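You operate a simulated robot arm through the tools that you are given. There is no shell and no other tool. Be economical: measure what you need, move in short steps, check, and stop when the job is done.

You run a simulated robot arm. Do the job below in one go: nothing can be reset, and whatever is moved stays where it is left.

Task
Take the elbow and leave it on the white panel.
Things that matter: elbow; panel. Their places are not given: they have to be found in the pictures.

It is judged by the outcome, as a careful person would: the job done as asked, and still so three seconds after it is handed in. It fails if anything else is knocked over, pushed out of place, dropped, spilled or broken.

Robot
A 7-joint arm with a two-finger parallel gripper, fixed in place. Base frame: the origin is at the foot of the arm, x ahead of it, y to its left, z up; the work surface is at about z = 800. Readings come in mm, degrees, newtons and seconds.
With the tool pointing down near the work surface it reaches from about 240 to 680 mm from the base axis. Its first joint turns from -66.0 to 66.0 degrees. Payload 2.4 kg.
Tool frame: the origin (TCP) lies between the finger pads and is the grasp point; the fingertips stand 30 mm ahead of it; z points along the fingers, y is the line along which they close. Largest opening 94 mm; finger width 28, thickness 10; the body of the gripper, 50 by 96 mm, starts 55 mm behind the TCP.
Orientation is that of the tool frame in the base frame, as a unit quaternion [w, x, y, z]. With the fingers straight down and closing along the base's y, the tool's x points along the base's -x, its y along +y and its z along -z.

Tools
- The arm moves only by the tool apply_moves. Its argument "commands" is a list of rows, each an object of numbers (a shift or turn left out is 0, a gripper value left out holds the last): "fingers": the closure, from 0 (fully open) to 1 (shut); "x", "y", "z": the shift along the base's x, y, z in units of 400 mm (1.0 is 400 mm); "yaw": the turn about the base's z in units of 120 degrees (1.0 is 120 degrees). In form: [{"fingers": .., "x": .., "y": .., "z": .., "yaw": ..}, ...]. A call has 1 to 8 rows; each row is the pose to reach, as a shift and turn from the pose commanded when the call began. A call with a number of a shift or a turn outside -1 to 1 is refused whole. A row lasts 0.2 s, in which the tool goes at most 50 mm and 8.6 degrees; a call with a longer step from one row to the next is refused whole, and so is a gripper value outside its range. Where a pose cannot be reached the arm comes as near as it can. A force on the tool above 40 N (or 10 N above the force at the start of the call, whichever is more), or a blocked arm, ends the call early, and 0.2 s more pass. Each finger travels about 153 mm/s and halts on what it meets, pressing with about 39 N; the grip force reading is that of the motor and also rises with nothing between the fingers. The clock runs only during rows and for 0.2 s after the last one: add rows that repeat a pose to give the fingers time. It gives the time, the measured TCP pose, the force on the tool (base axes), the opening and the grip force at its end, in the units of the frame above (readings bear some noise).
- Cameras (640 x 400 px; columns grow to the right, rows downward): "scene" is fixed at [42.8, 482.9, 1433.8]; the picture's right is [-0.67, -0.74, 0.00], its down [-0.49, 0.45, -0.74] and it looks along [0.55, -0.50, -0.67] (base axes); focal length 369 px, centre (320, 200). "wrist" rides on the gripper at [-37, 0, -58] in the tool frame; the picture's right is [0.00, -1.00, 0.00], its down [0.97, 0.00, -0.24] and it looks along [0.24, 0.00, 0.97] (tool axes); focal length 218 px, centre (320, 200).
- capture(camera): a new picture of that camera. It takes no simulated time.
- probe_pixels(camera, pixels): there is no depth. For up to 12 entries [column, row, z] of the newest picture of that camera ("zoom" is the newest enlarged one), the place [x, y] in the base frame at which the ray of that pixel passes the height z, good to about 2 mm. It takes no simulated time.
- close_up(camera, box): a new picture of the part [left, top, right, bottom] of that camera's present view, enlarged. It takes no simulated time.
- close_job(): hands the job in; it is judged then, once.

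Keep the steps short. Do not move on a guess: measure, check each grasp and each placing, and mend mistakes. In all there are 60 turns and 26 pictures (those below and enlarged ones count). Leave the gripper open and the arm clear of the work at the hand-in unless told otherwise, and finish with a single line.

The tools are called after ">>>" as a command line: name --argument value ..., lists and objects as JSON in quotes. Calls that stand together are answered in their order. apply_moves: Moves the arm, as the interface text tells. Its arguments: {"type":"object","properties":{"commands":{"type":"array","items":{"type":"object","properties":{"fingers":{"type":"number"},"x":{"type":"number"},"y":{"type":"number"},"z":{"type":"number"},"yaw":{"type":"number"}}}}},"required":["commands"]} The other tools are called the same way: capture (camera) takes a picture; probe_pixels (camera, pixels) gives the place at which the rays of pixels pass given heights; close_up (camera, box) takes an enlarged picture of a part of a camera's view; close_job () hands the job in.

At the start:

```text
clock: 0.0
tcp_pos: [360.0, -35.4, 1085.9]
tool_rot: [0.0, 0.0, 1.0, 0.001]
wrist_force: [0.3, -0.9, -0.7]
grip_width: 94.0
finger_force: 0.1
```

scene: 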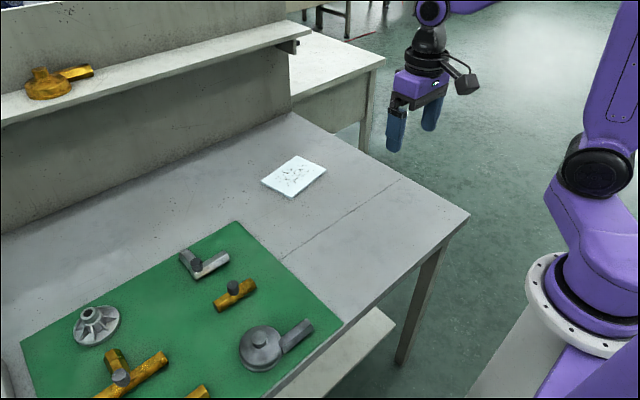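
wrist: 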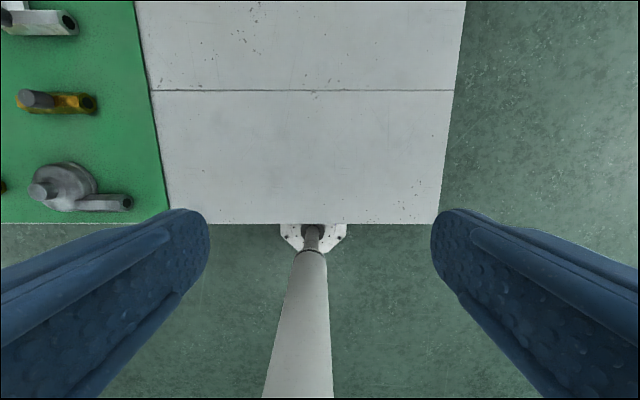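

The scene shows several pipe-like parts on the green mat and a white panel near (294,176). I'll enlarge the mat and the panel to identify the elbow.

>>> close_up --camera "scene" --box '[20, 220, 340, 400]'

>>> close_up --camera "scene" --box '[160, 140, 340, 320]'

```text
2.00 times, centred on (180, 310) of scene
```

zoom: 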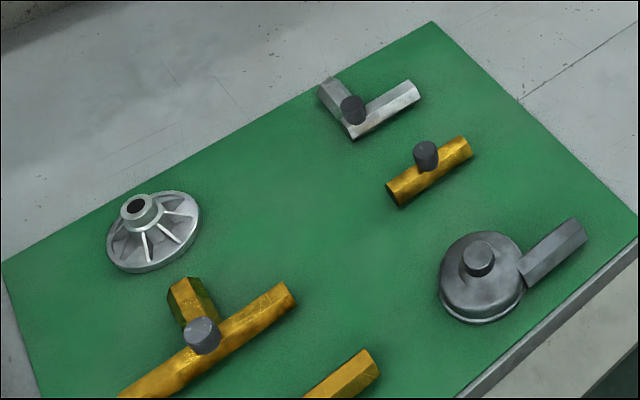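

```text
2.22 times, centred on (250, 230) of scene
```

zoom: 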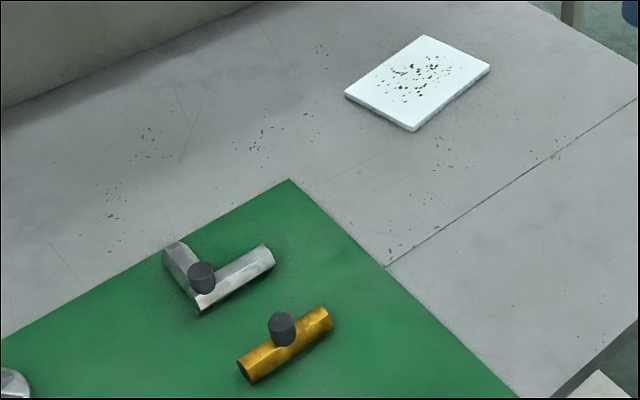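

The silver L-shaped part (corner about (197,305) in the enlargement, with a dark knob) looks like the elbow. I'll measure it, the neighbouring brass part and the panel.

>>> probe_pixels --camera "zoom" --pixels '[[200, 309, 805], [272, 262, 815], [172, 246, 820], [201, 268, 845], [345, 96, 805], [413, 130, 805], [490, 70, 805], [425, 36, 810], [282, 318, 840], [330, 310, 815], [240, 370, 815]]'

```text
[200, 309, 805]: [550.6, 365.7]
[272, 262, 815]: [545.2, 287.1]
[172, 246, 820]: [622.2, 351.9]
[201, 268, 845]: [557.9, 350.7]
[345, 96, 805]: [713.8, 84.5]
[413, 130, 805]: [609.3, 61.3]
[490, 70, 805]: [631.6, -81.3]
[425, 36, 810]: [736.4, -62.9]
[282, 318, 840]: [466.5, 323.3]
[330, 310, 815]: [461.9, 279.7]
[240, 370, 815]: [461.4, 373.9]
```

The elbow has its corner near (550,365), one arm running to (545,287) and the other to (622,352). I'll move high over it in two calls to look with the wrist camera.

>>> apply_moves --commands '[{"y": 0.1, "x": 0.05}, {"y": 0.2, "x": 0.1}, {"y": 0.3, "x": 0.15}, {"y": 0.4, "x": 0.2}, {"y": 0.5, "x": 0.25}, {"y": 0.6, "x": 0.3}, {"y": 0.7, "x": 0.35}, {"y": 0.8, "x": 0.4}]'

>>> apply_moves --commands '[{"y": 0.05, "z": -0.1}, {"x": 0.04, "y": 0.08, "z": -0.2}, {"x": 0.06, "y": 0.08, "z": -0.28}, {"x": 0.06, "y": 0.08, "z": -0.28}]'

>>> capture --camera "wrist"

```text
clock: 1.8
tcp_pos: [521.0, 284.1, 1086.5]
tool_rot: [-0.001, 0.001, 1.0, 0.0]
wrist_force: [0.6, -0.3, 0.8]
grip_width: 94.0
finger_force: 0.0
```

```text
clock: 2.8
tcp_pos: [543.2, 314.6, 973.5]
tool_rot: [0.0, -0.001, 1.0, 0.0]
wrist_force: [0.0, 0.6, -0.8]
grip_width: 94.0
finger_force: 0.0
```

```text
21 pictures are left
```

wrist: 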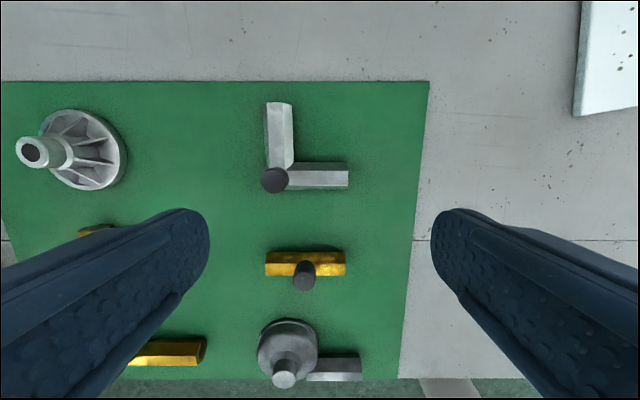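

Clear view: elbow arms span (265–293, 102–165) and (288–348, 163–190), knob at (274,180). I'll enlarge and measure.

>>> close_up --camera "wrist" --box '[230, 80, 390, 220]'

>>> probe_pixels --camera "wrist" --pixels '[[348, 163, 815], [348, 190, 815], [293, 163, 815], [265, 105, 815], [292, 105, 815], [275, 181, 850], [280, 102, 815], [610, 20, 810], [577, 115, 810], [346, 263, 815]]'

```text
2.86 times, centred on (310, 150) of wrist
```

zoom: 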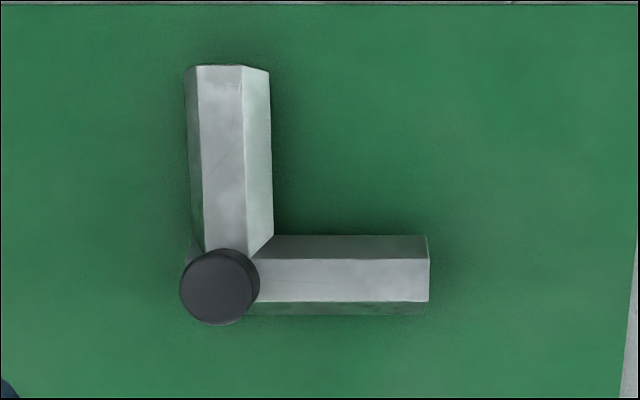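

```text
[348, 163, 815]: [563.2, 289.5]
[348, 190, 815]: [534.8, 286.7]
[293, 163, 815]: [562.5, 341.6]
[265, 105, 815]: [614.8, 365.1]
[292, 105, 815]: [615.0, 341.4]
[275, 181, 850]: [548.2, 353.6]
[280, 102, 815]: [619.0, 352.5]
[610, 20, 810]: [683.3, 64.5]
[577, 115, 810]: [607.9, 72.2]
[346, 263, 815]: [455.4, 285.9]
```

Bars are about 27 mm wide; the arm parallel to y is centred on x≈548 (y 287–340), clear of the knob at (548,353). I'll grip this arm across x, which needs a 90° yaw; turning up high first and part-closing the fingers.

>>> apply_moves --commands '[{"yaw": 0.07, "fingers": 0.3}, {"yaw": 0.14}, {"yaw": 0.21}, {"yaw": 0.28}, {"yaw": 0.35}, {"yaw": 0.42}, {"yaw": 0.49}, {"yaw": 0.56}]'

>>> apply_moves --commands '[{"yaw": 0.07}, {"yaw": 0.14}, {"yaw": 0.19, "x": 0.01, "y": 0.007, "z": -0.1}, {"yaw": 0.19, "x": 0.01, "y": 0.007, "z": -0.19}, {"yaw": 0.19, "x": 0.01, "y": 0.007, "z": -0.19}]'

>>> capture --camera "wrist"

```text
clock: 4.6
tcp_pos: [543.5, 316.2, 973.3]
tool_rot: [0.0, -0.553, 0.833, 0.001]
wrist_force: [0.0, -0.7, 0.8]
grip_width: 65.8
finger_force: 0.0
```

```text
clock: 5.8
tcp_pos: [549.5, 316.7, 897.4]
tool_rot: [0.001, -0.707, 0.707, 0.0]
wrist_force: [-0.7, -0.6, 0.4]
grip_width: 65.8
finger_force: 0.0
```

```text
19 pictures are left
```

wrist: 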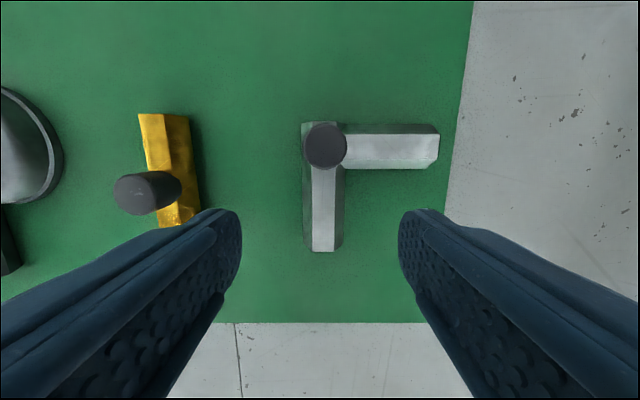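

The bar (columns 303–344) sits between the fingers. I'll check the knob and bar limits from here.

>>> probe_pixels --camera "wrist" --pixels '[[325, 146, 850], [325, 168, 850], [345, 169, 810], [303, 200, 814], [344, 200, 814], [323, 252, 810], [438, 170, 814], [438, 123, 814], [182, 185, 850], [205, 210, 814]]'

```text
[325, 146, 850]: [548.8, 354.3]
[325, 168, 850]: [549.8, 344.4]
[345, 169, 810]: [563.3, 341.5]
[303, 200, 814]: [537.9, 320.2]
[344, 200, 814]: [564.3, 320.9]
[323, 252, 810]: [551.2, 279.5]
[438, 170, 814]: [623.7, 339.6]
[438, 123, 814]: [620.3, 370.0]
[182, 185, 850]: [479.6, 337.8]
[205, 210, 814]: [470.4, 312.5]
```

Bar centre is x≈551, side arm starts at y≈340; my fingers reach y≈331. Descend to TCP z≈836 with fingertips just above the mat.

>>> apply_moves --commands '[{"x": 0.003, "z": -0.08}, {"x": 0.003, "z": -0.13}, {"x": 0.003, "z": -0.153}, {"x": 0.003, "z": -0.153}]'

>>> capture --camera "wrist"

```text
clock: 6.8
tcp_pos: [549.3, 318.6, 836.7]
tool_rot: [0.0, 0.707, -0.707, 0.0]
wrist_force: [0.4, 0.7, 0.4]
grip_width: 66.2
finger_force: 0.0
```

```text
18 pictures are left
```

wrist: 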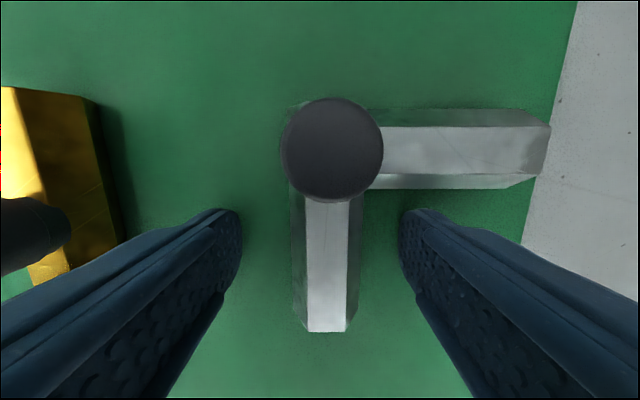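

Fingers straddle the bar clear of the side arm. Now close.

>>> apply_moves --commands '[{"fingers": 0.5}, {"fingers": 0.65}, {"fingers": 1}, {"fingers": 1}, {"fingers": 1}]'

>>> capture --camera "wrist"

```text
clock: 8.0
tcp_pos: [548.4, 319.0, 836.9]
tool_rot: [0.0, -0.707, 0.708, 0.0]
wrist_force: [2.2, -1.7, -0.8]
grip_width: 17.1
finger_force: 38.5
```

```text
17 pictures are left
```

wrist: 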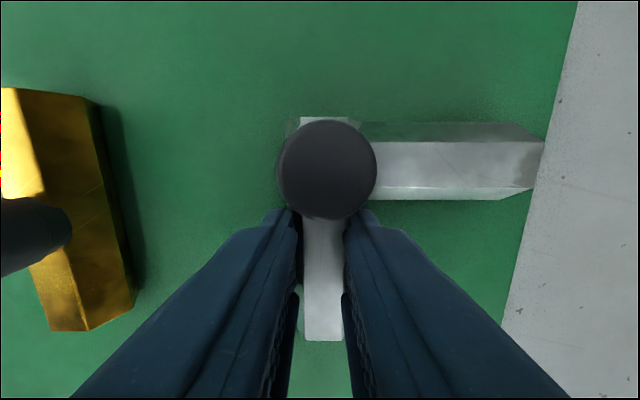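

Grip closed at 17 mm, narrower than the ~26 mm bar, so it may be holding the sloped upper faces. I'll look from the scene camera.

>>> close_up --camera "scene" --box '[150, 220, 260, 300]'

```text
5.00 times, centred on (205, 260) of scene
```

zoom: 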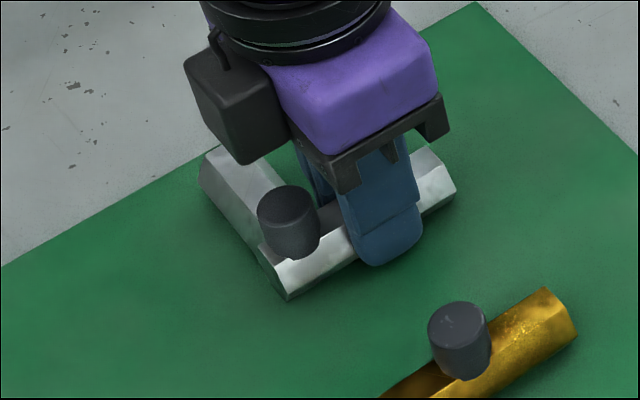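

The fingers sit properly on both sides of the bar. Try a short lift of 40 mm and check.

>>> apply_moves --commands '[{"z": 0.02}, {"z": 0.05}, {"z": 0.1}, {"z": 0.1}]'

>>> close_up --camera "scene" --box '[150, 200, 290, 300]'

>>> capture --camera "wrist"

```text
clock: 9.0
tcp_pos: [549.5, 318.1, 877.1]
tool_rot: [0.001, 0.707, -0.707, 0.0]
wrist_force: [-0.1, 0.6, -0.9]
grip_width: 23.4
finger_force: 39.7
```

```text
4.00 times, centred on (220, 250) of scene
```

zoom: 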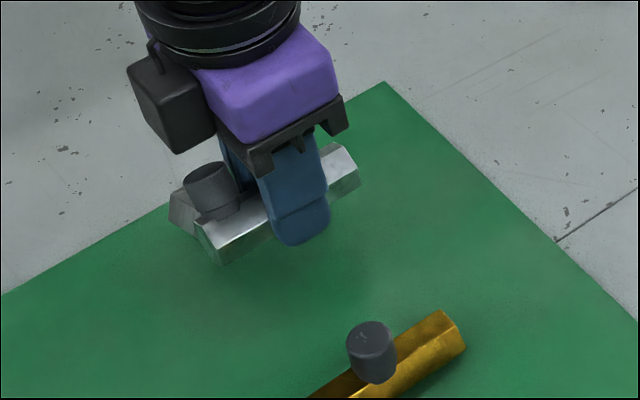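

```text
14 pictures are left
```

wrist: 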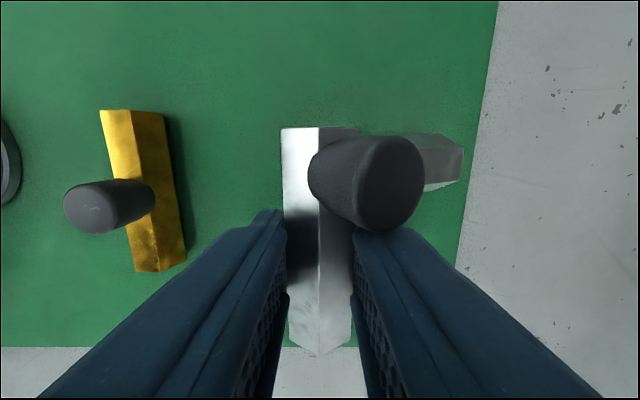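

It lifted, but the part rolled about 30° in the grip, so the side arm droops. That would make a poor placing. I'll lower it back slowly on the mat, and regrip it by the upright knob with the fingers closing along the diagonal toward its centre of mass.

>>> apply_moves --commands '[{"z": -0.02}, {"z": -0.035}, {"z": -0.05}, {"z": -0.065}, {"z": -0.08}, {"z": -0.09}, {"z": -0.098}, {"z": -0.098}]'

>>> close_up --camera "scene" --box '[150, 200, 290, 300]'

```text
clock: 10.8
tcp_pos: [548.6, 319.7, 837.9]
tool_rot: [0.001, -0.707, 0.707, -0.001]
wrist_force: [1.2, 0.0, 0.4]
grip_width: 17.5
finger_force: 39.3
```

```text
4.00 times, centred on (220, 250) of scene
```

zoom: 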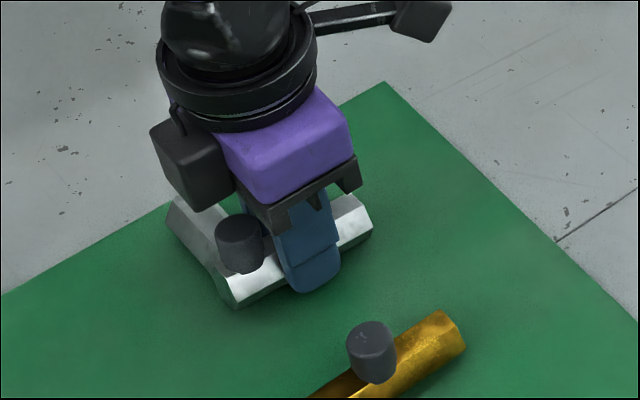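

It is flat on the mat again, with the knob upright. I'll open to about 66 mm, rise to z≈920 and turn back 45°.

>>> apply_moves --commands '[{"fingers": 0.3}, {"fingers": 0.3}, {"z": 0.05}, {"z": 0.15}, {"z": 0.2, "y": 0.05, "yaw": -0.07}, {"z": 0.2, "y": 0.07, "yaw": -0.14}, {"z": 0.2, "y": 0.07, "yaw": -0.21}, {"z": 0.2, "y": 0.07, "yaw": -0.28}]'

>>> apply_moves --commands '[{"yaw": -0.07}, {"yaw": -0.095}, {"yaw": -0.095}]'

>>> capture --camera "wrist"

```text
clock: 12.6
tcp_pos: [550.6, 347.6, 917.2]
tool_rot: [0.0, -0.471, 0.882, 0.0]
wrist_force: [0.6, -0.2, 0.3]
grip_width: 65.9
finger_force: 0.0
```

```text
clock: 13.4
tcp_pos: [548.6, 347.1, 916.5]
tool_rot: [0.001, -0.382, 0.924, 0.0]
wrist_force: [-0.8, 0.3, 0.6]
grip_width: 65.7
finger_force: 0.1
```

```text
12 pictures are left
```

wrist: 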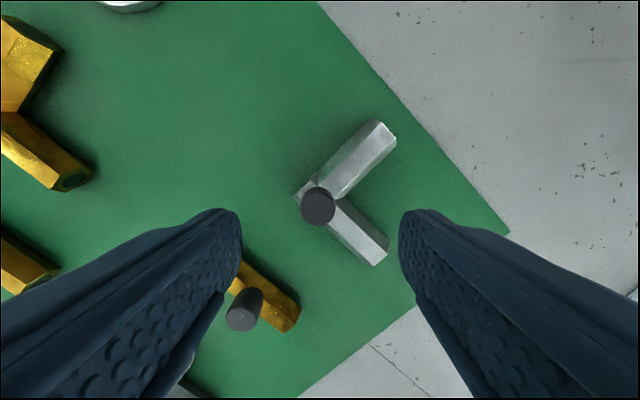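

Yaw is 45°, knob top at (318,206). I'll measure the knob in both cameras to get its position and height.

>>> probe_pixels --camera "wrist" --pixels '[[318, 208, 840], [318, 208, 850], [318, 208, 860], [300, 208, 850], [336, 208, 850], [388, 128, 815], [380, 255, 815]]'

>>> close_up --camera "scene" --box '[150, 200, 290, 300]'

```text
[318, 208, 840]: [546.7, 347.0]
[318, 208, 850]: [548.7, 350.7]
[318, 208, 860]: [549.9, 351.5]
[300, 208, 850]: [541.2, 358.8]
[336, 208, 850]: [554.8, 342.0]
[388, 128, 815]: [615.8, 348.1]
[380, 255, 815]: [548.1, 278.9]
```

```text
4.00 times, centred on (220, 250) of scene
```

zoom: 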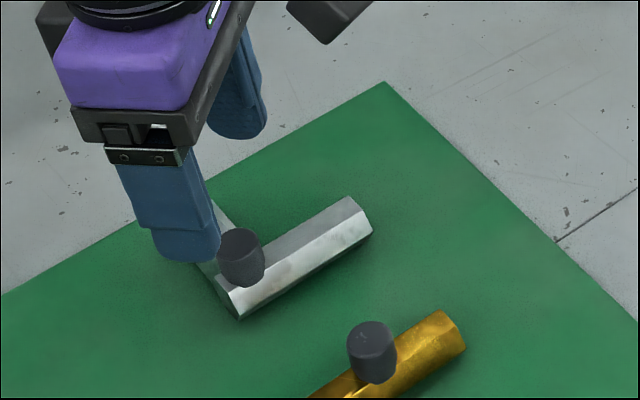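

>>> probe_pixels --camera "zoom" --pixels '[[239, 239, 840], [239, 239, 850], [239, 239, 860], [243, 283, 820], [243, 283, 828], [243, 283, 835], [365, 215, 825], [240, 318, 803]]'

```text
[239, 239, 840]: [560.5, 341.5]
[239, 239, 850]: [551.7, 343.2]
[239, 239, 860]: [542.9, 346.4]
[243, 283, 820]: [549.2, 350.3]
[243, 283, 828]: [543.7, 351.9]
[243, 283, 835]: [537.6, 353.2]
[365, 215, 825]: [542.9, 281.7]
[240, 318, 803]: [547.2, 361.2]
```

Knob: centre about (548,348), from ~827 to ~852 high. The TCP is already over it; descend to z≈860 so the tips stay just above the bar tops, then close.

>>> apply_moves --commands '[{"z": -0.07}, {"z": -0.12}, {"z": -0.141}, {"z": -0.141}]'

>>> close_up --camera "scene" --box '[150, 200, 290, 300]'

```text
clock: 14.4
tcp_pos: [548.6, 347.7, 861.8]
tool_rot: [0.0, -0.382, 0.924, 0.0]
wrist_force: [-0.3, 0.3, -0.2]
grip_width: 65.8
finger_force: 0.0
```

```text
4.00 times, centred on (220, 250) of scene
```

zoom: 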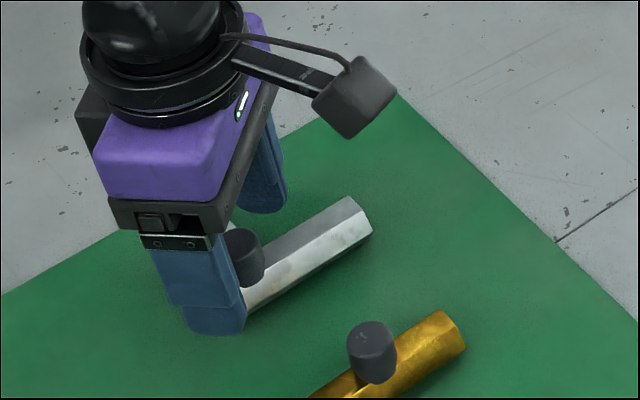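

The fingers straddle the knob freely. Close, then check.

>>> apply_moves --commands '[{"fingers": 0.5, "z": -0.003}, {"fingers": 0.7, "z": -0.003}, {"fingers": 1, "z": -0.003}, {"fingers": 1, "z": -0.003}, {"fingers": 1, "z": -0.003}]'

>>> apply_moves --commands '[{"z": 0.02}, {"z": 0.05}, {"z": 0.1}, {"z": 0.15}, {"z": 0.15}]'

>>> close_up --camera "scene" --box '[150, 180, 290, 280]'

>>> capture --camera "wrist"

```text
clock: 15.6
tcp_pos: [548.5, 348.1, 859.5]
tool_rot: [0.0, -0.383, 0.924, 0.0]
wrist_force: [1.2, 1.1, 0.7]
grip_width: 20.3
finger_force: 39.7
```

```text
clock: 16.8
tcp_pos: [549.7, 345.8, 919.5]
tool_rot: [0.0, -0.382, 0.924, 0.001]
wrist_force: [-0.5, -0.7, -1.7]
grip_width: 20.1
finger_force: 38.9
```

```text
4.00 times, centred on (220, 230) of scene
```

zoom: 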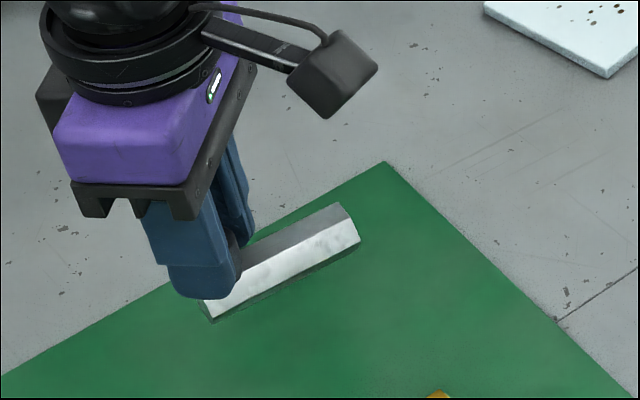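

```text
8 pictures are left
```

wrist: 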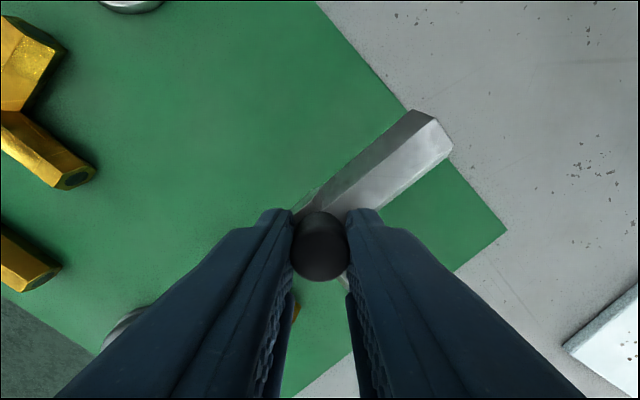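

Held level now (20 mm grip on the knob). Panel corners are about (714,84), (608,68), (632,−81), (736,−63), centre (672,2). To centre the L, the knob should go to about (643,24). Moving there at the present height.

>>> apply_moves --commands '[{"x": 0.02, "y": -0.08}, {"x": 0.05, "y": -0.18}, {"x": 0.08, "y": -0.29}, {"x": 0.11, "y": -0.4}, {"x": 0.14, "y": -0.51}, {"x": 0.18, "y": -0.62}, {"x": 0.21, "y": -0.73}, {"x": 0.234, "y": -0.808}]'

>>> apply_moves --commands '[{"z": 0}, {"z": 0}]'

>>> capture --camera "wrist"

>>> close_up --camera "scene" --box '[230, 110, 370, 210]'

```text
clock: 18.6
tcp_pos: [645.3, 21.2, 920.9]
tool_rot: [0.001, -0.382, 0.924, 0.0]
wrist_force: [-0.6, -0.2, -1.1]
grip_width: 20.4
finger_force: 39.2
```

```text
clock: 19.2
tcp_pos: [646.0, 20.4, 921.8]
tool_rot: [0.0, -0.382, 0.924, -0.001]
wrist_force: [0.2, 0.0, -1.2]
grip_width: 20.2
finger_force: 38.8
```

```text
7 pictures are left
```

wrist: 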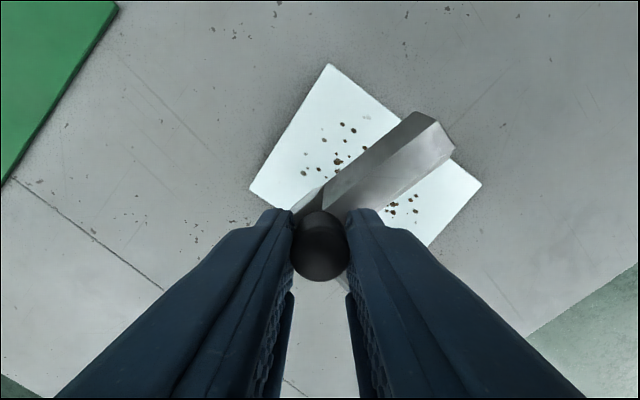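

```text
4.00 times, centred on (300, 160) of scene
```

zoom: 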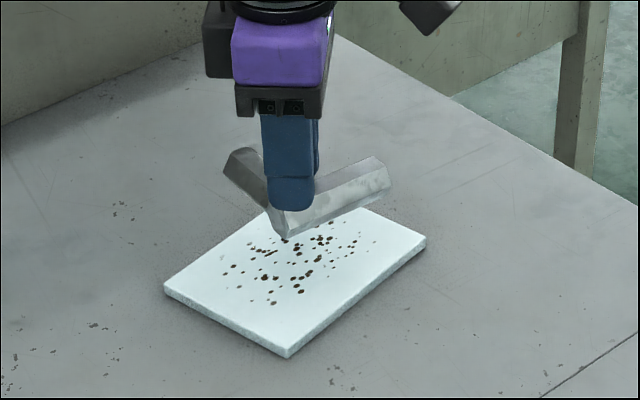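

The elbow hovers over the panel. I'll remeasure the panel's corners from both views, including thickness.

>>> probe_pixels --camera "wrist" --pixels '[[330, 65, 808], [480, 185, 808], [250, 188, 808], [428, 245, 808]]'

>>> probe_pixels --camera "zoom" --pixels '[[165, 283, 808], [288, 347, 808], [426, 237, 808], [288, 358, 800], [288, 347, 812]]'

```text
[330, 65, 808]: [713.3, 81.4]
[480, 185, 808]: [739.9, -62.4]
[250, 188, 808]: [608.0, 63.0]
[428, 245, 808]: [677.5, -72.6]
```

```text
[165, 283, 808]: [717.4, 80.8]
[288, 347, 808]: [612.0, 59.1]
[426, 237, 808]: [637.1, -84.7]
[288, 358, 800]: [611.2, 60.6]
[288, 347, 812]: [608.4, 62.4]
```

Panel centre ≈(674,0), rotated about 10.6°. I'll turn the elbow by the same angle, shift the knob to about (641,16), and descend to z≈876.

>>> apply_moves --commands '[{"x": -0.006, "y": -0.005, "yaw": 0.045}, {"x": -0.011, "y": -0.01, "yaw": 0.088}, {"x": -0.011, "y": -0.01, "yaw": 0.088, "z": -0.05}, {"x": -0.011, "y": -0.01, "yaw": 0.088, "z": -0.09}, {"x": -0.011, "y": -0.01, "yaw": 0.088, "z": -0.11}, {"x": -0.011, "y": -0.01, "yaw": 0.088, "z": -0.11}]'

>>> close_up --camera "scene" --box '[240, 120, 352, 200]'

```text
clock: 20.6
tcp_pos: [639.0, 19.6, 876.3]
tool_rot: [0.001, -0.466, 0.885, 0.0]
wrist_force: [-0.9, 0.4, -1.5]
grip_width: 20.1
finger_force: 38.6
```

```text
5.00 times, centred on (296, 160) of scene
```

zoom: 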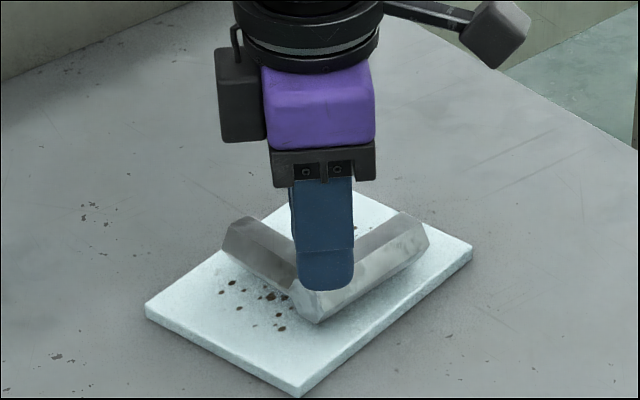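

The L lines up with the panel and lies within it, hovering slightly. Lower in 2 mm steps, watching for the upward force.

>>> apply_moves --commands '[{"z": -0.005}, {"z": -0.01}, {"z": -0.015}, {"z": -0.015}]'

>>> apply_moves --commands '[{"z": -0.003}, {"z": -0.006}, {"z": -0.006}]'

```text
clock: 21.6
tcp_pos: [638.6, 19.6, 868.5]
tool_rot: [0.0, -0.467, 0.884, 0.0]
wrist_force: [0.2, -0.5, -1.9]
grip_width: 20.5
finger_force: 39.4
```

```text
clock: 22.4
tcp_pos: [638.1, 19.5, 868.3]
tool_rot: [0.0, -0.466, 0.885, 0.0]
wrist_force: [-0.1, -0.4, -2.2]
grip_width: 20.4
finger_force: 39.4
```

No contact yet (z≈867). Continue in small steps.

>>> apply_moves --commands '[{"z": -0.004}, {"z": -0.004}]'

>>> apply_moves --commands '[{"z": -0.004}, {"z": -0.004}]'

>>> close_up --camera "scene" --box '[254, 130, 338, 190]'

```text
clock: 23.0
tcp_pos: [638.3, 19.3, 866.8]
tool_rot: [0.001, -0.467, 0.884, -0.001]
wrist_force: [-2.5, 0.4, 5.0]
grip_width: 20.1
finger_force: 38.9
```

```text
clock: 23.6
tcp_pos: [638.2, 19.3, 866.4]
tool_rot: [0.002, -0.466, 0.885, -0.001]
wrist_force: [-6.8, 0.4, 27.5]
grip_width: 20.5
finger_force: 38.6
```

```text
6.67 times, centred on (296, 160) of scene
```

zoom: 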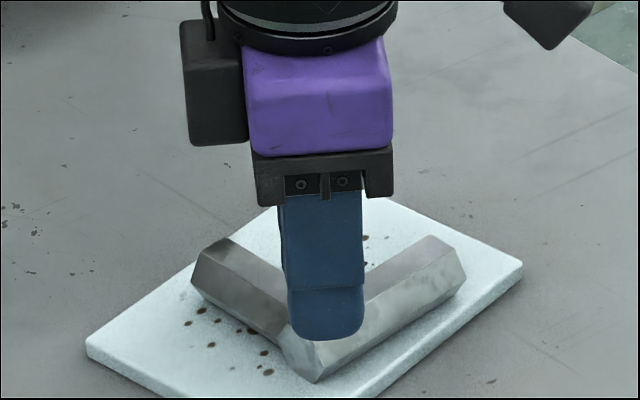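

It is firmly seated (27 N upward). Back off 1.4 mm to relieve, open gently, then go straight up.

>>> apply_moves --commands '[{"z": 0.0035}, {"z": 0.0035}, {"z": 0.0035, "fingers": 0.7}, {"z": 0.0035, "fingers": 0.5}, {"z": 0.0035, "fingers": 0.3}, {"z": 0.0035, "fingers": 0.3}]'

>>> apply_moves --commands '[{"z": 0.04}, {"z": 0.12}, {"z": 0.22}, {"z": 0.32}, {"z": 0.4}, {"z": 0.4, "x": -0.1}, {"z": 0.4, "x": -0.2, "fingers": 0}, {"z": 0.4, "x": -0.3, "fingers": 0}]'

>>> close_up --camera "scene" --box '[240, 120, 352, 200]'

>>> capture --camera "scene"

```text
clock: 25.0
tcp_pos: [638.2, 18.8, 864.9]
tool_rot: [0.001, -0.466, 0.885, 0.0]
wrist_force: [0.0, 0.2, 0.5]
grip_width: 65.8
finger_force: 0.2
```

```text
clock: 26.8
tcp_pos: [515.6, 20.6, 1026.9]
tool_rot: [0.0, -0.466, 0.885, -0.001]
wrist_force: [0.0, 0.2, 0.2]
grip_width: 93.8
finger_force: 0.0
```

```text
5.00 times, centred on (296, 160) of scene
```

zoom: 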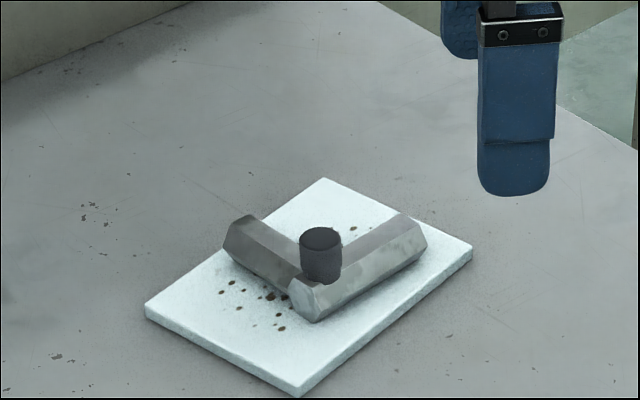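

```text
2 pictures are left
```

scene: 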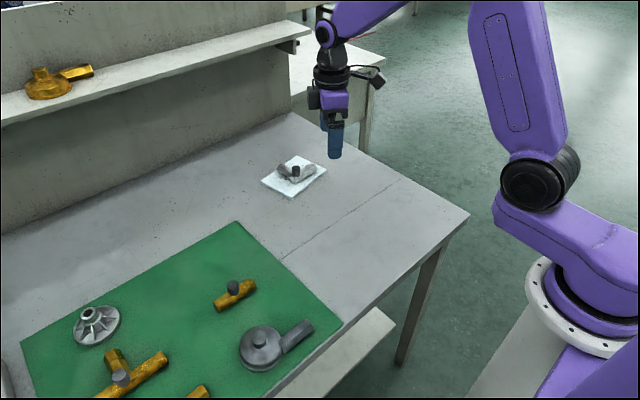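

The elbow lies flat and wholly on the white panel. The other parts and the panel are where they were, and the gripper is open and clear, so I'm handing in.

>>> close_job

```text
The job is handed in.
```

The elbow is resting flat on the white panel, nothing else was moved, and the gripper is open and clear.
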